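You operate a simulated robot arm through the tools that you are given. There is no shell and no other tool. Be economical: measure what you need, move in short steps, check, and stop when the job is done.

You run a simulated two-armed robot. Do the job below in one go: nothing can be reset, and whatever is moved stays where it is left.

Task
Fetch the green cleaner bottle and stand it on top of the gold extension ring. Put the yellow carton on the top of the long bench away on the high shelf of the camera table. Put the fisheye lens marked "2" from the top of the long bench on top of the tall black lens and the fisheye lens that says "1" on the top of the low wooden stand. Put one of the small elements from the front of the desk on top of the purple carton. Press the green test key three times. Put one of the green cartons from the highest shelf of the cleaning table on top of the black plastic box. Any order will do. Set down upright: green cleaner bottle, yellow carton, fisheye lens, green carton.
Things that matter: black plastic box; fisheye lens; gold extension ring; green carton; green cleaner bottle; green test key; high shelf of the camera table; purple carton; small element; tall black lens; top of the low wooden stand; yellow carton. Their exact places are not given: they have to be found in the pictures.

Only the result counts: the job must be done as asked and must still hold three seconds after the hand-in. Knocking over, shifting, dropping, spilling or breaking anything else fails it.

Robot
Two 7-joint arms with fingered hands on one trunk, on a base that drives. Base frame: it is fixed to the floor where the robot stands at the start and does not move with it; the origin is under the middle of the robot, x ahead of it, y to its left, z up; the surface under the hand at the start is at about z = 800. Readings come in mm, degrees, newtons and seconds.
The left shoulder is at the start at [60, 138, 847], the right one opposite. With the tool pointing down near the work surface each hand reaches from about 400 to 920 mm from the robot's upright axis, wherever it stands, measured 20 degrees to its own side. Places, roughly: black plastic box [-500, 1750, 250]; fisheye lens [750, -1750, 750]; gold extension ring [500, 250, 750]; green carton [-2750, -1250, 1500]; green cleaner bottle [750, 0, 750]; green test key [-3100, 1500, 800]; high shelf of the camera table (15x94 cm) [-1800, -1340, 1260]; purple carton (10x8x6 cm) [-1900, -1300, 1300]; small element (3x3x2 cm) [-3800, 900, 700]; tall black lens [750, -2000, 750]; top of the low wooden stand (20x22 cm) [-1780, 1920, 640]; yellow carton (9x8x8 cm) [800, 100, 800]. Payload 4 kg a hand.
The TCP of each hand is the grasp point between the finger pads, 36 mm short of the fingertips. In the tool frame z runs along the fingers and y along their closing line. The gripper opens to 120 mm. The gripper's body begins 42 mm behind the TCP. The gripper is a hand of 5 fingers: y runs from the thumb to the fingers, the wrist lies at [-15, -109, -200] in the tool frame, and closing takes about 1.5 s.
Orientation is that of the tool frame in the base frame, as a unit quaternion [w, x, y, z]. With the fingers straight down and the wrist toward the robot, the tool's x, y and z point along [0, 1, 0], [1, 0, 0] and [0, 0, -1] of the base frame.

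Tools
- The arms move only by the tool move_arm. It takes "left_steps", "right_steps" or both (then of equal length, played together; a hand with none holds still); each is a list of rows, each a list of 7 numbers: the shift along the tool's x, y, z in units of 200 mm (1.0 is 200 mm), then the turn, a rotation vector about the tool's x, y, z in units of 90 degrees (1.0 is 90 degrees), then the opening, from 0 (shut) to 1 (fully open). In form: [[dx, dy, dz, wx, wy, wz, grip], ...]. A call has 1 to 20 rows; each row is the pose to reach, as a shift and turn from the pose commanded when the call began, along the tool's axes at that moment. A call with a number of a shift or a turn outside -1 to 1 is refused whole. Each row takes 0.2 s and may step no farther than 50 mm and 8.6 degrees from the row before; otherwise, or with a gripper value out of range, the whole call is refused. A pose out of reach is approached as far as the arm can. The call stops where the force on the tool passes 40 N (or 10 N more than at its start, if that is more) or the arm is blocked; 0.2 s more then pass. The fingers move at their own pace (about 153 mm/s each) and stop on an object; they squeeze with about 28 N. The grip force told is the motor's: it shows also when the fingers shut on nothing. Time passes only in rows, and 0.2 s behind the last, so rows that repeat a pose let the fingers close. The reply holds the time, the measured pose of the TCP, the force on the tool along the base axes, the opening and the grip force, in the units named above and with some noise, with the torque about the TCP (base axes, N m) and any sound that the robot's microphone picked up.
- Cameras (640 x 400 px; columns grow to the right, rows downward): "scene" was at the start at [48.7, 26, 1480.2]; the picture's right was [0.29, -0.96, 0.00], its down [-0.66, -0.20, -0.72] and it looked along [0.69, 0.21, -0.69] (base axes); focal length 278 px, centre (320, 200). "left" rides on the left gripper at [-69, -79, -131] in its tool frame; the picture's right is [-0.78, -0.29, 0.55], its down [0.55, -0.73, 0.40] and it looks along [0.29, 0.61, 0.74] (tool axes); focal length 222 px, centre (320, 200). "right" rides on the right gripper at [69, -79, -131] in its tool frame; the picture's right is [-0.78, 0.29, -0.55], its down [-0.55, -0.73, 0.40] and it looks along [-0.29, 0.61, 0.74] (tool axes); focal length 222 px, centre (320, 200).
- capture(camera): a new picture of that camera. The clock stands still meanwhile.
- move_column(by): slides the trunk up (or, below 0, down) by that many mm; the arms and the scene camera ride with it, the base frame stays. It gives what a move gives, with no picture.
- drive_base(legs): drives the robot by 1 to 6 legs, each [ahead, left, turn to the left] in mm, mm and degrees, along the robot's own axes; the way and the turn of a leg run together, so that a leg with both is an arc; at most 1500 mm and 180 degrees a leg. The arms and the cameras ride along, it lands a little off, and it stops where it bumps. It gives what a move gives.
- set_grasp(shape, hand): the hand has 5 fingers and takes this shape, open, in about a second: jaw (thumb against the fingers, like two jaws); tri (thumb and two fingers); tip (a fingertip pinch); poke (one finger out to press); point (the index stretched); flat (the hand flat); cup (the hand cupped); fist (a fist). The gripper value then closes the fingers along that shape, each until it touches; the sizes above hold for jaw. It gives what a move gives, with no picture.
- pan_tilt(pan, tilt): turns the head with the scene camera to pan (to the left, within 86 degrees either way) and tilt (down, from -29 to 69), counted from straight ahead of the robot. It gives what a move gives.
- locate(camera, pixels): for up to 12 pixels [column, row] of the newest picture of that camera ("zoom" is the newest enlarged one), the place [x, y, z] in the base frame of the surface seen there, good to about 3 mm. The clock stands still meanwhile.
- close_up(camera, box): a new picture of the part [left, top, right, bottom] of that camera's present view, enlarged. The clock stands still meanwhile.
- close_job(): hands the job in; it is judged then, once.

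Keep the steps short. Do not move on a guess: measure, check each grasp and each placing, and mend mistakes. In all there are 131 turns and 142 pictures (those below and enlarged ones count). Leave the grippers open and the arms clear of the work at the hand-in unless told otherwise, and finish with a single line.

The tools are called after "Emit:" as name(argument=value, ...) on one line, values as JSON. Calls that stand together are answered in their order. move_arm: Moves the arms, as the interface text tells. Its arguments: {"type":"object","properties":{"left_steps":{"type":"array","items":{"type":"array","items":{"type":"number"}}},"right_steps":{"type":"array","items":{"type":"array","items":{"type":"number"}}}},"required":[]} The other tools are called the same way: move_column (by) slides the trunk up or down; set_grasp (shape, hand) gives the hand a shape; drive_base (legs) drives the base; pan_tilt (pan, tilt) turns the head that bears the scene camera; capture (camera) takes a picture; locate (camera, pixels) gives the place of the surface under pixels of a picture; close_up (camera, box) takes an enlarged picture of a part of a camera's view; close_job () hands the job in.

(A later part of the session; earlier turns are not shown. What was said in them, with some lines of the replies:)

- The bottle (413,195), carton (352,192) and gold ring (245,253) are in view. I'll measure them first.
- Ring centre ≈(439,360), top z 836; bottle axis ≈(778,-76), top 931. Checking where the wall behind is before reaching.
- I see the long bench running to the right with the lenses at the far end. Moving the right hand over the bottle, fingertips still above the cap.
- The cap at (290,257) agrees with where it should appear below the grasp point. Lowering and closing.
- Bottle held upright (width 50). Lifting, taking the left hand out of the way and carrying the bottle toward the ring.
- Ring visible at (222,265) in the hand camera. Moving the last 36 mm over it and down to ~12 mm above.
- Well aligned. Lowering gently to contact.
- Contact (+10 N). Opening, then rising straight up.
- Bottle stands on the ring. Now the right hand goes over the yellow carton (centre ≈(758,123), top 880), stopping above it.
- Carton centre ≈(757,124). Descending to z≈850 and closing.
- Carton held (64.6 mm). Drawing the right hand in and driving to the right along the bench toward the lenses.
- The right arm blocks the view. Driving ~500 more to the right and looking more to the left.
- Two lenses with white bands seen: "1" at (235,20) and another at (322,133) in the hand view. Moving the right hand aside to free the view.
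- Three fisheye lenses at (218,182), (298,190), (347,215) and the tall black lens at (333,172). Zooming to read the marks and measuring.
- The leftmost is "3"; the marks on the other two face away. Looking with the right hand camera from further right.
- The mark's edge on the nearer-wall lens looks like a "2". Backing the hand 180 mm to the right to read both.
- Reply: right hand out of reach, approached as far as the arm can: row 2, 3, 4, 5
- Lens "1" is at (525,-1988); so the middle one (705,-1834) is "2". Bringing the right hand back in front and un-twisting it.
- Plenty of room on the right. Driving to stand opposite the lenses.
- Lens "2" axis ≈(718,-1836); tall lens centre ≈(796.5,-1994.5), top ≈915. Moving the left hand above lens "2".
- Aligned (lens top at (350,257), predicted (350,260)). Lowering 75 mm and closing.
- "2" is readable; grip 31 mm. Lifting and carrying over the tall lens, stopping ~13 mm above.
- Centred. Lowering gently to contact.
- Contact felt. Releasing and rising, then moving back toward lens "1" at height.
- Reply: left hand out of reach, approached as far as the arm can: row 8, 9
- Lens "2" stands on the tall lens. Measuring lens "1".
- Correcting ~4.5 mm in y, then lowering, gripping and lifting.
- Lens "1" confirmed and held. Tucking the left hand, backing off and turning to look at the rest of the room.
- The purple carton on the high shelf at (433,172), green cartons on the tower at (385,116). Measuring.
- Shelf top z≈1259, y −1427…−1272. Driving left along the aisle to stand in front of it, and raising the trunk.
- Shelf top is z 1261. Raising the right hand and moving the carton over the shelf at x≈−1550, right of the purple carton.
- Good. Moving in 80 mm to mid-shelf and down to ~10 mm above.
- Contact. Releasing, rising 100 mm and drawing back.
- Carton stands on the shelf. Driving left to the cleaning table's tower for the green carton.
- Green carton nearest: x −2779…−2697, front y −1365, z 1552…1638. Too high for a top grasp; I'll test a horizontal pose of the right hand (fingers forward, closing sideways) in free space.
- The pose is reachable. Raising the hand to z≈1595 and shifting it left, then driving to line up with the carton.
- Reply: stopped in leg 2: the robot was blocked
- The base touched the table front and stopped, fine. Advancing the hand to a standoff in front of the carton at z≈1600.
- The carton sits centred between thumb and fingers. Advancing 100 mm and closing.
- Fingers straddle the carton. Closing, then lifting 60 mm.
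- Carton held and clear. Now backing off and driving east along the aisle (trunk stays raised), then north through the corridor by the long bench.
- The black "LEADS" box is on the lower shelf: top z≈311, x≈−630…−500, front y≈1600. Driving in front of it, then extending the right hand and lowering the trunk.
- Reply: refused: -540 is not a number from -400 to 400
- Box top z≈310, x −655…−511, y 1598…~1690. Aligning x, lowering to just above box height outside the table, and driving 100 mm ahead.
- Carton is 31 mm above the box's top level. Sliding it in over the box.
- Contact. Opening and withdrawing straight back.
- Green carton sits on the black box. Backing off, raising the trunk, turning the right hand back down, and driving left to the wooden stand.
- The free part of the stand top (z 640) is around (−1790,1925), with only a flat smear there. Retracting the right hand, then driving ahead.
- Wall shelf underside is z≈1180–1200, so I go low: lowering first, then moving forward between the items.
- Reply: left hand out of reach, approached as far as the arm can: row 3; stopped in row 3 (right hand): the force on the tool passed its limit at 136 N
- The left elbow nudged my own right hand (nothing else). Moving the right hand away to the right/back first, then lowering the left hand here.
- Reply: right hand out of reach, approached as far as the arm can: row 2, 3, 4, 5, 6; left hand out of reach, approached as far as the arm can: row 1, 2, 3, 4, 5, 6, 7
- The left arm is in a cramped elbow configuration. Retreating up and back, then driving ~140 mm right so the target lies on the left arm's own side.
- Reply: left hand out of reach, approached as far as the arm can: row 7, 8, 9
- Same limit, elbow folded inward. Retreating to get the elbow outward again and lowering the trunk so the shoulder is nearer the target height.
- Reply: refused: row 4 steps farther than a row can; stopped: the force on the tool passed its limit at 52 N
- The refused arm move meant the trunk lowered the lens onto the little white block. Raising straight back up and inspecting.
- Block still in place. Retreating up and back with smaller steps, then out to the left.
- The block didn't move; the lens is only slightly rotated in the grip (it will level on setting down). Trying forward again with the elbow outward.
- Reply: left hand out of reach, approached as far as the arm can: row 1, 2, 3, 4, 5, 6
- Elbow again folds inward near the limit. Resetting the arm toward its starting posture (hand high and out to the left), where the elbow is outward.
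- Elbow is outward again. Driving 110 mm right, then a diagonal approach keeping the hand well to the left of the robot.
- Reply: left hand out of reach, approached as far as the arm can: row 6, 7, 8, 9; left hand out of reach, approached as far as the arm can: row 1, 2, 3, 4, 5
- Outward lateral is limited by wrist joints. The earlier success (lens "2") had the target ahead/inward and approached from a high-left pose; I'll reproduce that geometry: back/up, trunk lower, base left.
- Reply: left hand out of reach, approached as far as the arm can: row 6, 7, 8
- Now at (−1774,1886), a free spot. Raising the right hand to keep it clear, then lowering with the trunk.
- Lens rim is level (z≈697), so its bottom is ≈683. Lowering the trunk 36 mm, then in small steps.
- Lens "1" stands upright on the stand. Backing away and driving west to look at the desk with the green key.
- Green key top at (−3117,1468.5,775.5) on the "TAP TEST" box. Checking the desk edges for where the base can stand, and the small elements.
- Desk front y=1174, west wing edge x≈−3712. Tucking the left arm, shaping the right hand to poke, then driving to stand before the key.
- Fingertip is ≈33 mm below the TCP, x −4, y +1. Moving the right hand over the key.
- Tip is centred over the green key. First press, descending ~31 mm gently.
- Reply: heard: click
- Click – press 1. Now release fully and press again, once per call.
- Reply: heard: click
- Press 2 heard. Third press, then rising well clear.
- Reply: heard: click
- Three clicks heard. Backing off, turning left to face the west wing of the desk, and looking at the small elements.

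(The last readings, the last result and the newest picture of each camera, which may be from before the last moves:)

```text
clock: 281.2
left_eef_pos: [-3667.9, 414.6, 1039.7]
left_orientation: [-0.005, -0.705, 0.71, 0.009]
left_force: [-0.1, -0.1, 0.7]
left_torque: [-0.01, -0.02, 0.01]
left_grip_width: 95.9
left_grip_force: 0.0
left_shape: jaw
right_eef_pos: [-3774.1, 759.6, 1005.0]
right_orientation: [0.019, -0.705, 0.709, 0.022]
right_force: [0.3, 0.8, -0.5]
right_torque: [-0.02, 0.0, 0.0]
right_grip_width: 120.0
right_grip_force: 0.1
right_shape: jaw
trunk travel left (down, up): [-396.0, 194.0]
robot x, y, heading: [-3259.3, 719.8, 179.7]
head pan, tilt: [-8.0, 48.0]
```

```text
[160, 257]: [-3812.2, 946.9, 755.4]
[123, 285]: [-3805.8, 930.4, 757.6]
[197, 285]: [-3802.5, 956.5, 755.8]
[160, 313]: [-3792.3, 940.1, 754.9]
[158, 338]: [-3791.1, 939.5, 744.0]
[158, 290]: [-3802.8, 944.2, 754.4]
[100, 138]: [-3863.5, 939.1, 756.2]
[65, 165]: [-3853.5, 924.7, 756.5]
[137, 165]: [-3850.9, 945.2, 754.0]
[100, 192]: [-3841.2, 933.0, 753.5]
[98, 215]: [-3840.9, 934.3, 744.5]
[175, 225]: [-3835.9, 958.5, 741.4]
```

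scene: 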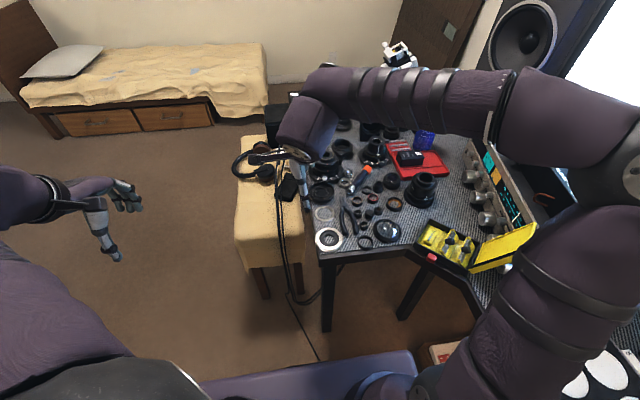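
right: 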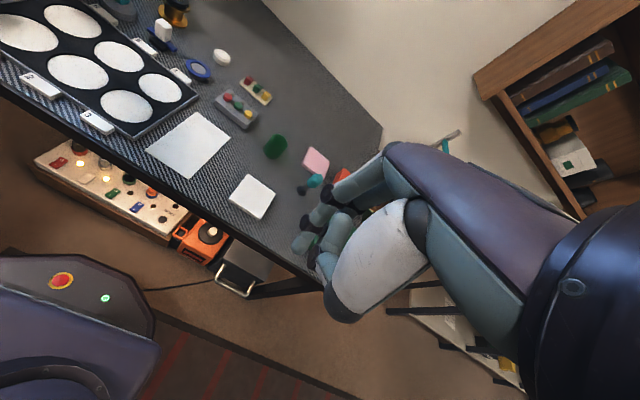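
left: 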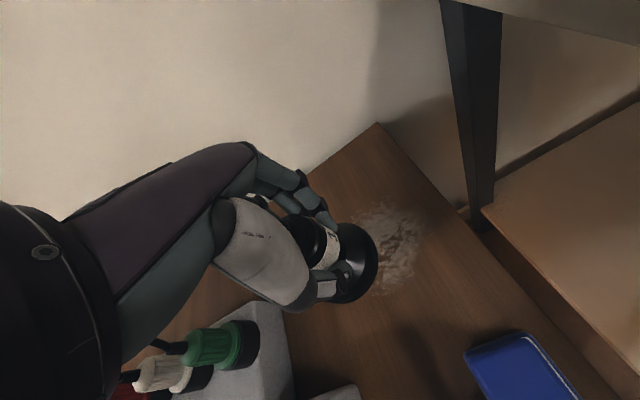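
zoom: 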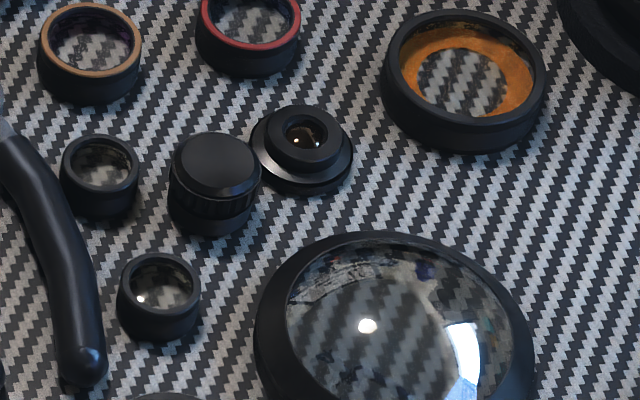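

Two identical small glass elements in rings: at (−3803,943) (nearest the front, Ø≈26, top z 756) and (−3852,936). Taking the front one. Shaping the right hand to a fingertip pinch and moving above it.

Emit:
set_grasp(hand="right", shape="tip")

Emit:
move_arm(right_steps=[[-0.2, 0.03, 0, 0, 0.01, 0, 1], [-0.4, 0.06, 0, 0, 0.02, 0, 1], [-0.6, 0.09, 0, 0, 0.037, 0, 1], [-0.8, 0.12, 0.05, 0, 0.037, 0, 1], [-0.915, 0.145, 0.2, 0, 0.037, 0, 1], [-0.915, 0.145, 0.4, 0, 0.037, 0, 1], [-0.915, 0.145, 0.55, 0, 0.037, 0, 1], [-0.915, 0.145, 0.55, 0, 0.037, 0, 1]])

Emit:
capture(camera="right")

```text
clock: 282.1
left_eef_pos: [-3666.4, 414.0, 1040.0]
left_orientation: [-0.005, -0.704, 0.71, 0.009]
left_force: [-0.6, 0.3, 0.0]
left_torque: [0.03, 0.0, 0.03]
left_grip_width: 95.9
left_grip_force: 0.1
left_shape: jaw
right_eef_pos: [-3772.0, 758.7, 1003.9]
right_orientation: [0.017, -0.705, 0.709, 0.023]
right_force: [-0.4, 0.8, -1.2]
right_torque: [-0.03, -0.01, 0.01]
right_grip_width: 120.1
right_grip_force: 0.0
right_shape: tip
trunk travel left (down, up): [-396.0, 194.0]
robot x, y, heading: [-3260.5, 721.1, 179.9]
head pan, tilt: [-8.0, 48.0]
```

```text
clock: 283.9
left_eef_pos: [-3666.9, 414.4, 1039.9]
left_orientation: [-0.005, -0.704, 0.71, 0.009]
left_force: [0.3, -0.1, 0.4]
left_torque: [0.02, 0.0, -0.01]
left_grip_width: 95.8
left_grip_force: 0.1
left_shape: jaw
right_eef_pos: [-3799.8, 950.2, 905.8]
right_orientation: [-0.003, -0.705, 0.71, 0.002]
right_force: [0.5, 0.0, -0.4]
right_torque: [0.03, -0.01, -0.03]
right_grip_width: 119.9
right_grip_force: 0.0
right_shape: tip
trunk travel left (down, up): [-396.0, 194.0]
robot x, y, heading: [-3260.8, 722.5, 179.9]
head pan, tilt: [-8.0, 48.0]
```

```text
16 pictures are left
```

right: 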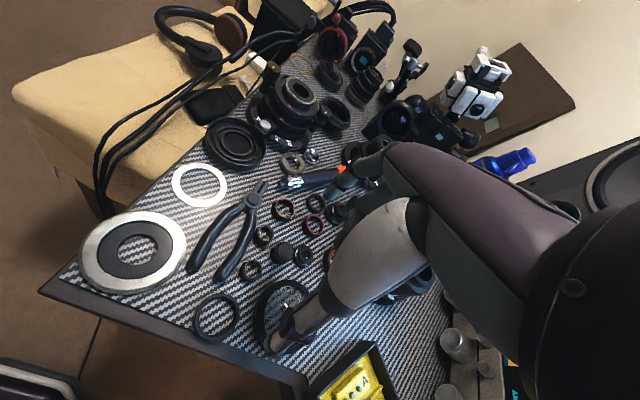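

Emit:
move_arm(right_steps=[[0.035, 0.015, 0.1, 0, 0, 0, 0.8], [0.035, 0.015, 0.25, 0, 0, 0, 0.6], [0.035, 0.015, 0.38, 0, 0, 0, 0.45], [0.035, 0.015, 0.38, 0, 0, 0, 0.4], [0.035, 0.015, 0.38, 0, 0, 0, 0.4]])

Emit:
close_up(camera="right", box=[200, 160, 400, 330])

```text
clock: 285.1
left_eef_pos: [-3666.7, 411.9, 1039.7]
left_orientation: [-0.005, -0.705, 0.709, 0.009]
left_force: [0.2, 0.5, 0.8]
left_torque: [0.01, 0.03, 0.02]
left_grip_width: 95.6
left_grip_force: 0.0
left_shape: jaw
right_eef_pos: [-3804.1, 943.5, 829.2]
right_orientation: [-0.003, -0.705, 0.709, 0.002]
right_force: [-0.3, -0.2, -0.6]
right_torque: [0.0, 0.02, 0.03]
right_grip_width: 48.3
right_grip_force: 0.2
right_shape: tip
trunk travel left (down, up): [-396.0, 194.0]
robot x, y, heading: [-3259.3, 720.5, 179.7]
head pan, tilt: [-8.0, 48.0]
```

```text
2.35 times, centred on (300, 245) of right
```

zoom: 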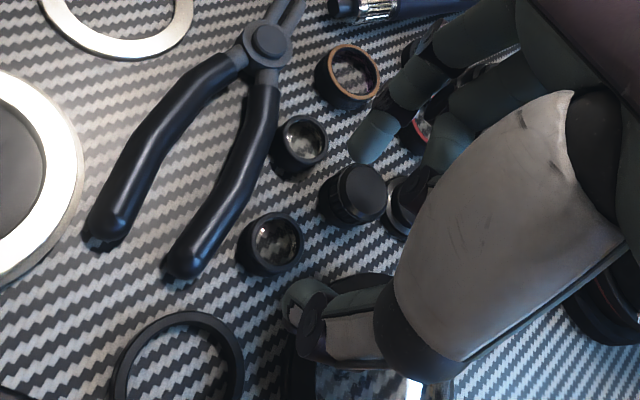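

Emit:
locate(camera="zoom", pixels=[[362, 155], [352, 145], [375, 160], [288, 298], [298, 290], [292, 312], [275, 240], [244, 245], [302, 240], [430, 165], [272, 270], [350, 180]])

```text
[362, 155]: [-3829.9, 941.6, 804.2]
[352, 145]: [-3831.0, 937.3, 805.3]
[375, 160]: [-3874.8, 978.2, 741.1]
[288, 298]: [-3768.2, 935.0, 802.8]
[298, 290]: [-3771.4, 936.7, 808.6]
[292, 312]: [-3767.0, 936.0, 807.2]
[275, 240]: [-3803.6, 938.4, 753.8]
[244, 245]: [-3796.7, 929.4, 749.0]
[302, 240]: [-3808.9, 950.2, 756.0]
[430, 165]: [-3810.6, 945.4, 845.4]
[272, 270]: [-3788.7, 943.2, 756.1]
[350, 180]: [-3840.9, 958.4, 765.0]
```

Index and thumb pads are at x≈−3830 and −3780, symmetric about the element. Narrowing to ~34 mm, lowering beside the cap (clearance checked), then closing.

Emit:
move_arm(right_steps=[[0.012, 0, 0, 0, 0, 0, 0.285], [0.012, -0.005, 0, 0, 0, 0, 0.285], [0.012, -0.005, 0.08, 0, 0, 0, 0.285], [0.012, -0.005, 0.14, 0, 0, 0, 0.285], [0.012, -0.005, 0.19, 0, 0, 0, 0.285], [0.012, -0.005, 0.235, 0, 0, 0, 0.285], [0.012, -0.005, 0.235, 0, 0, 0, 0.285]])

Emit:
close_up(camera="right", box=[200, 160, 400, 330])

```text
clock: 286.7
left_eef_pos: [-3666.9, 414.4, 1039.7]
left_orientation: [-0.005, -0.704, 0.71, 0.009]
left_force: [0.0, -0.1, 0.8]
left_torque: [0.0, 0.0, 0.02]
left_grip_width: 95.7
left_grip_force: 0.2
left_shape: jaw
right_eef_pos: [-3803.5, 937.8, 782.2]
right_orientation: [-0.003, -0.706, 0.708, 0.002]
right_force: [-0.2, -0.5, 0.1]
right_torque: [-0.01, -0.05, 0.01]
right_grip_width: 34.6
right_grip_force: 0.0
right_shape: tip
trunk travel left (down, up): [-396.0, 194.0]
robot x, y, heading: [-3261.2, 722.3, 179.9]
head pan, tilt: [-8.0, 48.0]
```

```text
2.35 times, centred on (300, 245) of right
```

zoom: 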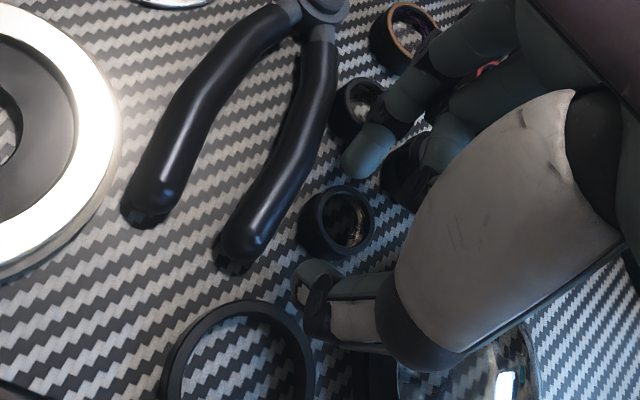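

The element lies between the pads. Closing and lifting.

Emit:
move_arm(right_steps=[[0, 0, 0, 0, 0, 0, 0.22], [0, 0, 0, 0, 0, 0, 0.15], [0, 0, 0, 0, 0, 0, 0.05], [0, 0, 0, 0, 0, 0, 0], [0, 0, 0, 0, 0, 0, 0], [0, 0, 0, 0, 0, 0, 0]])

Emit:
move_arm(right_steps=[[0, 0, -0.1, 0, 0, 0, 0], [0, 0, -0.25, 0, 0, 0, 0], [0, 0, -0.45, 0, 0, 0, 0], [0, 0, -0.65, 0, 0, 0, 0]])

Emit:
capture(camera="right")

```text
clock: 288.1
left_eef_pos: [-3666.8, 414.0, 1039.7]
left_orientation: [-0.005, -0.705, 0.709, 0.009]
left_force: [0.3, -1.5, 1.0]
left_torque: [-0.01, 0.02, -0.01]
left_grip_width: 95.9
left_grip_force: 0.0
left_shape: jaw
right_eef_pos: [-3803.5, 938.8, 782.5]
right_orientation: [-0.003, -0.705, 0.709, 0.002]
right_force: [0.2, -0.4, 0.0]
right_torque: [0.0, 0.02, 0.0]
right_grip_width: 18.1
right_grip_force: 28.0
right_shape: tip
trunk travel left (down, up): [-396.0, 194.0]
robot x, y, heading: [-3259.7, 720.5, 179.7]
head pan, tilt: [-8.0, 48.0]
```

```text
clock: 289.1
left_eef_pos: [-3666.6, 413.7, 1041.2]
left_orientation: [-0.005, -0.704, 0.71, 0.008]
left_force: [-0.1, 0.4, 0.0]
left_torque: [0.01, 0.04, -0.02]
left_grip_width: 95.9
left_grip_force: 0.0
left_shape: jaw
right_eef_pos: [-3802.5, 938.4, 910.8]
right_orientation: [-0.003, -0.705, 0.709, 0.002]
right_force: [-0.1, 0.2, -0.8]
right_torque: [0.02, 0.0, 0.0]
right_grip_width: 18.4
right_grip_force: 28.5
right_shape: tip
trunk travel left (down, up): [-396.0, 194.0]
robot x, y, heading: [-3257.1, 713.9, 179.7]
head pan, tilt: [-8.0, 48.0]
```

```text
13 pictures are left
```

right: 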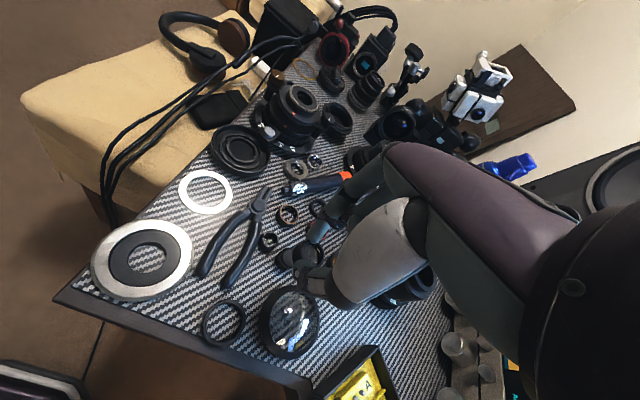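

Element gripped and lifted (its spot is empty). Raising the trunk and driving back: away from the desk, turn to face north, then east along the open floor.

Emit:
move_column(by=194)

Emit:
drive_base(legs=[[-300, 0, 0], [0, 500, 0], [0, 0, -90]])

Emit:
drive_base(legs=[[0, -1380, 0], [0, -1380, 0]])

```text
clock: 291.3
left_eef_pos: [-3667.3, 414.6, 1234.3]
left_orientation: [-0.004, -0.704, 0.71, 0.009]
left_force: [0.3, -1.1, -1.2]
left_torque: [0.01, 0.0, 0.01]
left_grip_width: 95.7
left_grip_force: 0.1
left_shape: jaw
right_eef_pos: [-3803.4, 938.6, 1103.9]
right_orientation: [-0.002, -0.705, 0.709, 0.002]
right_force: [-0.8, 0.0, -0.8]
right_torque: [0.0, 0.03, 0.01]
right_grip_width: 18.2
right_grip_force: 28.0
right_shape: tip
trunk travel left (down, up): [-590.0, 0.0]
robot x, y, heading: [-3262.0, 720.4, 179.7]
head pan, tilt: [-8.0, 48.0]
```

```text
clock: 299.6
left_eef_pos: [-3279.4, 636.1, 1234.9]
left_orientation: [0.003, -0.002, 1.0, 0.01]
left_force: [-0.7, 0.2, 0.8]
left_torque: [-0.02, 0.01, -0.03]
left_grip_width: 95.6
left_grip_force: 0.0
left_shape: jaw
right_eef_pos: [-2756.3, 779.1, 1105.4]
right_orientation: [0.0, -0.003, 1.0, 0.003]
right_force: [0.1, -0.4, 0.3]
right_torque: [-0.03, 0.02, 0.01]
right_grip_width: 17.9
right_grip_force: 27.6
right_shape: tip
trunk travel left (down, up): [-590.0, 0.0]
robot x, y, heading: [-2964.9, 233.4, 90.4]
head pan, tilt: [-8.0, 48.0]
```

```text
clock: 313.1
left_eef_pos: [-481.2, 671.7, 1234.4]
left_orientation: [0.003, -0.001, 1.0, 0.01]
left_force: [-0.2, -0.3, 0.3]
left_torque: [0.02, 0.01, -0.02]
left_grip_width: 96.3
left_grip_force: 0.2
left_shape: jaw
right_eef_pos: [43.0, 812.2, 1105.3]
right_orientation: [-0.001, -0.002, 1.0, 0.004]
right_force: [0.2, -0.5, -0.7]
right_torque: [0.03, 0.05, 0.01]
right_grip_width: 17.8
right_grip_force: 28.1
right_shape: tip
trunk travel left (down, up): [-590.0, 0.0]
robot x, y, heading: [-169.3, 269.0, 90.6]
head pan, tilt: [-8.0, 48.0]
```

Emit:
drive_base(legs=[[-1150, 0, 0], [-1150, 0, -0.6]])

Emit:
drive_base(legs=[[0, 900, 0], [0, 900, 0]])

Emit:
pan_tilt(pan=0, tilt=30)

Emit:
capture(camera="scene")

```text
clock: 324.4
left_eef_pos: [-470.7, -1618.4, 1235.3]
left_orientation: [0.002, -0.006, 1.0, 0.01]
left_force: [-0.7, -0.2, 0.9]
left_torque: [0.02, 0.01, -0.03]
left_grip_width: 95.5
left_grip_force: 0.1
left_shape: jaw
right_eef_pos: [51.7, -1473.5, 1105.1]
right_orientation: [-0.001, -0.005, 1.0, 0.003]
right_force: [-0.1, -0.8, 0.2]
right_torque: [0.0, 0.0, -0.04]
right_grip_width: 18.1
right_grip_force: 27.8
right_shape: tip
trunk travel left (down, up): [-590.0, 0.0]
robot x, y, heading: [-155.1, -2017.0, 91.1]
head pan, tilt: [-8.0, 48.0]
```

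```text
clock: 333.6
left_eef_pos: [-2303.0, -1671.9, 1234.6]
left_orientation: [0.004, -0.013, 1.0, 0.01]
left_force: [-0.4, -0.2, 0.5]
left_torque: [-0.06, -0.03, 0.0]
left_grip_width: 95.9
left_grip_force: 0.0
left_shape: jaw
right_eef_pos: [-1783.4, -1519.5, 1104.8]
right_orientation: [-0.002, -0.014, 1.0, 0.003]
right_force: [-0.5, 0.1, -0.2]
right_torque: [-0.03, -0.03, 0.0]
right_grip_width: 18.1
right_grip_force: 28.2
right_shape: tip
trunk travel left (down, up): [-590.0, 0.0]
robot x, y, heading: [-1978.8, -2065.2, 91.7]
head pan, tilt: [-8.0, 48.0]
```

```text
clock: 334.4
left_eef_pos: [-2302.5, -1671.7, 1235.4]
left_orientation: [0.002, -0.013, 1.0, 0.01]
left_force: [1.3, -0.4, -0.2]
left_torque: [-0.04, -0.02, 0.0]
left_grip_width: 95.9
left_grip_force: 0.1
left_shape: jaw
right_eef_pos: [-1781.3, -1518.4, 1104.9]
right_orientation: [-0.001, -0.014, 1.0, 0.004]
right_force: [-0.5, -0.5, 0.3]
right_torque: [-0.01, -0.03, 0.01]
right_grip_width: 17.9
right_grip_force: 27.5
right_shape: tip
trunk travel left (down, up): [-590.0, 0.0]
robot x, y, heading: [-1980.5, -2068.2, 91.5]
head pan, tilt: [0.0, 30.0]
```

```text
12 pictures are left
```

scene: 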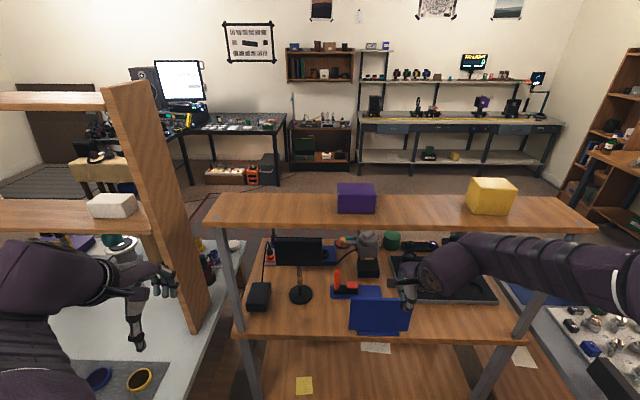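

Emit:
locate(camera="scene", pixels=[[340, 185], [373, 185], [356, 184], [356, 188], [338, 192], [375, 193], [356, 205], [490, 183], [475, 180], [512, 183]])

Emit:
close_up(camera="scene", box=[320, 165, 400, 225])

```text
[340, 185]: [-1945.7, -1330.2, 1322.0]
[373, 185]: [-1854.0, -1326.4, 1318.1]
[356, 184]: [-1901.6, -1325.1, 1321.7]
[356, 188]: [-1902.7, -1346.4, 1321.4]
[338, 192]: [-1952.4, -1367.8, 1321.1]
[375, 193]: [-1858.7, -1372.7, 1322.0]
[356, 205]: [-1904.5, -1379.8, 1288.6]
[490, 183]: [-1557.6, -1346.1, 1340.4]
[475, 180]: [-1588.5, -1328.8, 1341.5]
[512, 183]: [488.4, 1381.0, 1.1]
```

```text
6.67 times, centred on (360, 195) of scene
```

zoom: 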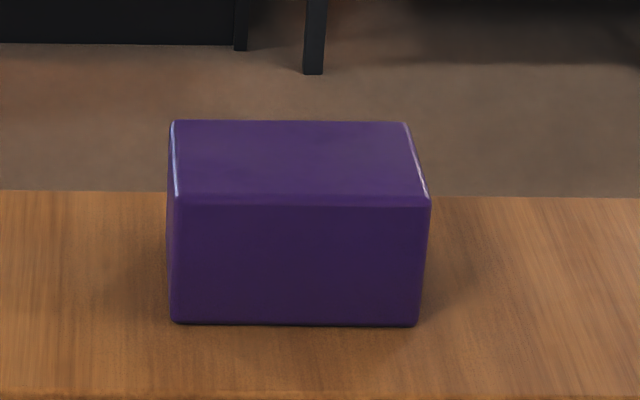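

Purple top centre (−1903,−1341), z 1321.5. Raising the right hand (clear of the shelf edge), then driving in 120 mm.

Emit:
move_arm(right_steps=[[0, -0.2, 0, 0, 0, 0, 0], [0, -0.3, -0.15, 0, 0, 0, 0], [0, -0.3, -0.35, 0, 0, 0, 0], [0, -0.3, -0.55, 0, 0, 0, 0], [0, -0.3, -0.75, 0, 0, 0, 0], [0, -0.3, -1, 0, 0, 0, 0]])

Emit:
move_arm(right_steps=[[0.1, 0, -0.2, 0, 0, 0, 0], [0.2, 0, -0.4, 0, 0, 0, 0], [0.4, 0, -0.5, 0, 0, 0, 0], [0.6, 0, -0.5, 0, 0, 0, 0]])

Emit:
drive_base(legs=[[120, 0, -1.6]])

```text
clock: 335.8
left_eef_pos: [-2301.6, -1671.5, 1233.9]
left_orientation: [0.003, -0.013, 1.0, 0.01]
left_force: [0.1, -0.3, 0.3]
left_torque: [-0.02, -0.01, 0.01]
left_grip_width: 95.8
left_grip_force: 0.0
left_shape: jaw
right_eef_pos: [-1781.2, -1581.2, 1305.6]
right_orientation: [-0.001, -0.014, 1.0, 0.003]
right_force: [-0.9, -0.9, 0.4]
right_torque: [0.01, -0.01, 0.0]
right_grip_width: 17.8
right_grip_force: 28.6
right_shape: tip
trunk travel left (down, up): [-590.0, 0.0]
robot x, y, heading: [-1981.1, -2069.7, 91.5]
head pan, tilt: [0.0, 30.0]
```

```text
clock: 336.8
left_eef_pos: [-2302.1, -1671.7, 1233.5]
left_orientation: [0.004, -0.013, 1.0, 0.009]
left_force: [0.1, 0.0, -0.8]
left_torque: [0.01, 0.03, 0.0]
left_grip_width: 95.6
left_grip_force: 0.1
left_shape: jaw
right_eef_pos: [-1901.0, -1583.1, 1408.3]
right_orientation: [0.0, -0.013, 1.0, 0.003]
right_force: [0.3, 0.9, -0.8]
right_torque: [-0.03, 0.0, 0.01]
right_grip_width: 17.9
right_grip_force: 27.7
right_shape: tip
trunk travel left (down, up): [-590.0, 0.0]
robot x, y, heading: [-1982.1, -2070.4, 91.4]
head pan, tilt: [0.0, 30.0]
```

```text
clock: 338.0
left_eef_pos: [-2291.2, -1539.8, 1233.8]
left_orientation: [0.003, -0.001, 1.0, 0.009]
left_force: [0.1, 0.4, 0.0]
left_torque: [-0.08, -0.03, 0.0]
left_grip_width: 96.2
left_grip_force: 0.0
left_shape: jaw
right_eef_pos: [-1888.1, -1463.7, 1406.3]
right_orientation: [-0.001, -0.001, 1.0, 0.002]
right_force: [0.2, 0.0, 0.0]
right_torque: [-0.01, 0.0, 0.0]
right_grip_width: 17.6
right_grip_force: 28.0
right_shape: tip
trunk travel left (down, up): [-590.0, 0.0]
robot x, y, heading: [-1981.9, -1947.1, 90.1]
head pan, tilt: [0.0, 30.0]
```

Emit:
move_arm(right_steps=[[0.05, 0.2, 0, 0, 0, 0, 0], [0.097, 0.4, 0, 0, 0, 0, 0], [0.097, 0.615, 0, 0, 0, 0, 0], [0.097, 0.615, 0.14, 0, 0, 0, 0], [0.097, 0.615, 0.14, 0, 0, 0, 0]])

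Emit:
capture(camera="right")

Emit:
close_up(camera="right", box=[220, 180, 380, 330])

```text
clock: 339.2
left_eef_pos: [-2293.2, -1541.9, 1232.9]
left_orientation: [0.004, 0.001, 1.0, 0.008]
left_force: [-0.4, -0.2, -0.4]
left_torque: [-0.01, -0.01, 0.01]
left_grip_width: 95.9
left_grip_force: 0.0
left_shape: jaw
right_eef_pos: [-1905.6, -1340.4, 1379.2]
right_orientation: [-0.001, -0.001, 1.0, 0.004]
right_force: [-0.4, -0.2, 0.1]
right_torque: [-0.02, 0.01, -0.02]
right_grip_width: 17.9
right_grip_force: 27.3
right_shape: tip
trunk travel left (down, up): [-590.0, 0.0]
robot x, y, heading: [-1985.2, -1946.3, 89.9]
head pan, tilt: [0.0, 30.0]
```

```text
10 pictures are left
```

right: 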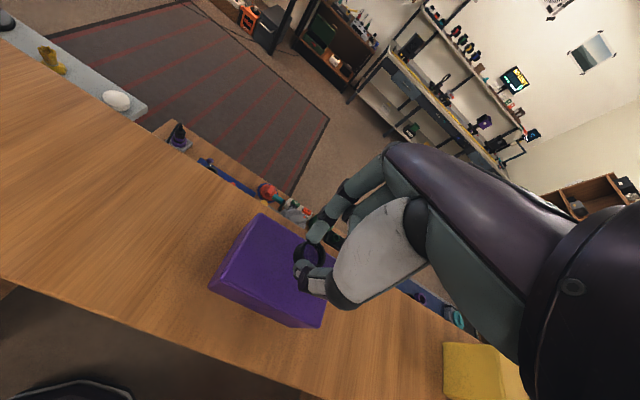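

```text
2.67 times, centred on (300, 255) of right
```

zoom: 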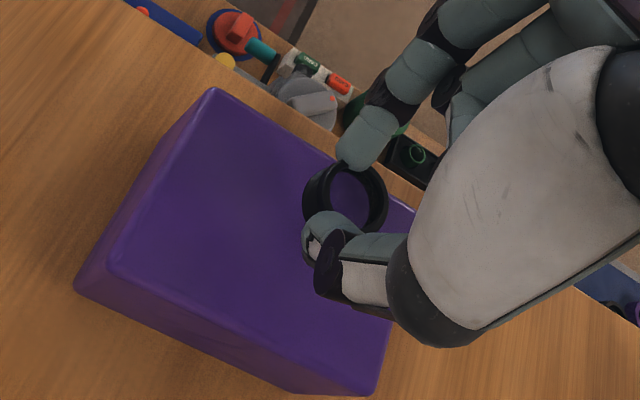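

Emit:
locate(camera="zoom", pixels=[[313, 190], [345, 170], [385, 195], [365, 232], [318, 213], [350, 237], [308, 205], [376, 220], [345, 195]])

```text
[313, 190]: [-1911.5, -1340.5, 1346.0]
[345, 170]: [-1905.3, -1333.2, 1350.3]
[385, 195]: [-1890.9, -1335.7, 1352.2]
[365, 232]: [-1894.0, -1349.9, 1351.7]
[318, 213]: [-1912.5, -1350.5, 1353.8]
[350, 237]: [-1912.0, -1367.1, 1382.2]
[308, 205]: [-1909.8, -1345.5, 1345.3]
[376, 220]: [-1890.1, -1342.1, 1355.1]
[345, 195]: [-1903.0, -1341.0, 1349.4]
```

Element at ≈(−1901,−1342), level, bottom ~15 mm above the carton. Lowering gently.

Emit:
move_arm(right_steps=[[0, 0, 0.03, 0, 0, 0, 0], [0, 0, 0.055, 0, 0, 0, 0], [0, 0, 0.065, 0, 0, 0, 0], [0, 0, 0.07, 0, 0, 0, 0], [0, 0, 0.07, 0, 0, 0, 0]])

```text
clock: 340.4
left_eef_pos: [-2293.2, -1544.9, 1233.8]
left_orientation: [0.002, 0.0, 1.0, 0.01]
left_force: [-0.1, 0.0, 0.0]
left_torque: [-0.02, 0.01, -0.01]
left_grip_width: 95.6
left_grip_force: 0.1
left_shape: jaw
right_eef_pos: [-1906.5, -1341.0, 1365.7]
right_orientation: [-0.001, 0.0, 1.0, 0.003]
right_force: [0.9, 0.3, -0.3]
right_torque: [0.0, 0.02, 0.01]
right_grip_width: 17.8
right_grip_force: 28.1
right_shape: tip
trunk travel left (down, up): [-590.0, 0.0]
robot x, y, heading: [-1983.2, -1949.1, 90.1]
head pan, tilt: [0.0, 30.0]
```

Emit:
move_arm(right_steps=[[0, 0, 0.005, 0, 0, 0, 0], [0, 0, 0.01, 0, 0, 0, 0], [0, 0, 0.015, 0, 0, 0, 0], [0, 0, 0.015, 0, 0, 0, 0]])

```text
clock: 341.4
left_eef_pos: [-2292.5, -1541.9, 1234.7]
left_orientation: [0.003, 0.001, 1.0, 0.011]
left_force: [-0.3, -0.3, 0.1]
left_torque: [0.02, 0.01, 0.0]
left_grip_width: 96.0
left_grip_force: 0.0
left_shape: jaw
right_eef_pos: [-1907.9, -1342.1, 1361.3]
right_orientation: [-0.001, 0.0, 1.0, 0.003]
right_force: [0.9, -0.1, 0.1]
right_torque: [-0.02, 0.0, 0.01]
right_grip_width: 18.0
right_grip_force: 27.8
right_shape: tip
trunk travel left (down, up): [-590.0, 0.0]
robot x, y, heading: [-1985.2, -1946.2, 90.0]
head pan, tilt: [0.0, 30.0]
```

Emit:
move_arm(right_steps=[[0, 0, 0.005, 0, 0, 0, 0], [0, 0, 0.01, 0, 0, 0, 0], [0, 0, 0.015, 0, 0, 0, 0], [0, 0, 0.015, 0, 0, 0, 0]])

Emit:
close_up(camera="right", box=[220, 180, 380, 330])

```text
clock: 342.4
left_eef_pos: [-2294.1, -1541.1, 1233.6]
left_orientation: [0.004, 0.001, 1.0, 0.01]
left_force: [-0.6, 0.1, 0.3]
left_torque: [-0.06, -0.04, 0.03]
left_grip_width: 95.8
left_grip_force: 0.0
left_shape: jaw
right_eef_pos: [-1907.1, -1343.3, 1360.4]
right_orientation: [-0.001, 0.0, 1.0, 0.005]
right_force: [-1.0, 1.8, 10.3]
right_torque: [0.09, 0.0, -0.03]
right_grip_width: 17.9
right_grip_force: 28.0
right_shape: tip
trunk travel left (down, up): [-590.0, 0.0]
robot x, y, heading: [-1983.5, -1949.3, 89.9]
head pan, tilt: [0.0, 30.0]
```

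```text
2.67 times, centred on (300, 255) of right
5 turns are left
```

zoom: 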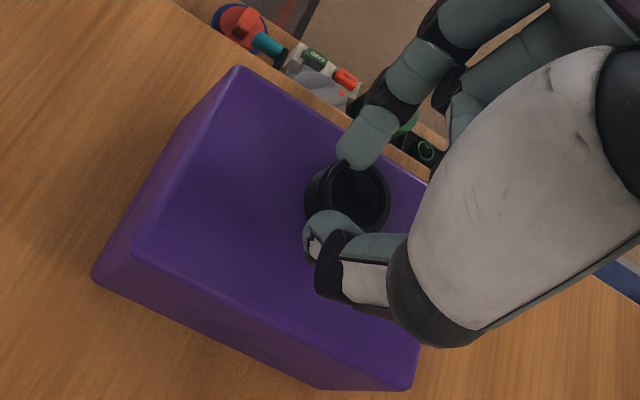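

Contact (10 N). Releasing, rising and drawing back in one move.

Emit:
move_arm(right_steps=[[0, 0, 0, 0, 0, 0, 0.17], [0, 0, 0, 0, 0, 0, 0.22], [0, 0, 0, 0, 0, 0, 0.3], [0, 0, 0, 0, 0, 0, 0.4], [0, 0, 0, 0, 0, 0, 0.4], [0, 0, -0.05, 0, 0, 0, 0.4], [0, 0, -0.15, 0, 0, 0, 0.4], [0, 0, -0.3, 0, 0, 0, 0.4], [0, -0.1, -0.35, 0, 0, 0, 0.6], [0, -0.3, -0.35, 0, 0, 0, 0.8], [0, -0.5, -0.35, 0, 0, 0, 1], [0, -0.7, -0.35, 0, 0, 0, 1], [0, -0.9, -0.35, 0, 0, 0, 1], [0, -1, -0.35, 0, 0, 0, 1]])

Emit:
close_up(camera="scene", box=[280, 140, 440, 260])

```text
clock: 345.4
left_eef_pos: [-2292.2, -1542.6, 1233.5]
left_orientation: [0.002, 0.0, 1.0, 0.01]
left_force: [-0.5, -0.3, 0.2]
left_torque: [-0.03, 0.01, -0.02]
left_grip_width: 95.9
left_grip_force: 0.0
left_shape: jaw
right_eef_pos: [-1906.6, -1544.5, 1427.2]
right_orientation: [-0.002, 0.001, 1.0, 0.004]
right_force: [-0.7, 0.2, 0.3]
right_torque: [0.01, -0.01, -0.02]
right_grip_width: 119.6
right_grip_force: 0.0
right_shape: tip
trunk travel left (down, up): [-590.0, 0.0]
robot x, y, heading: [-1980.6, -1949.5, 89.9]
head pan, tilt: [0.0, 30.0]
```

```text
3.33 times, centred on (360, 200) of scene
4 turns are left
```

zoom: 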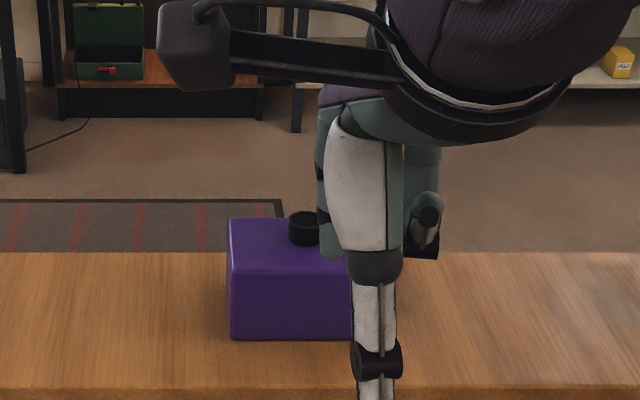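

The small element sits on the purple carton and both grippers are open and clear. I'm handing in.

Emit:
close_job()

```text
The job is handed in.
```

Handed in: I saw every placement in place after release, and the green key clicked three times. Lens "1" pressed briefly on the small white block on the low wooden stand, but the block had not shifted by more than a few millimetres when I measured it afterwards; the base also touched the cleaning table's front once and stopped.
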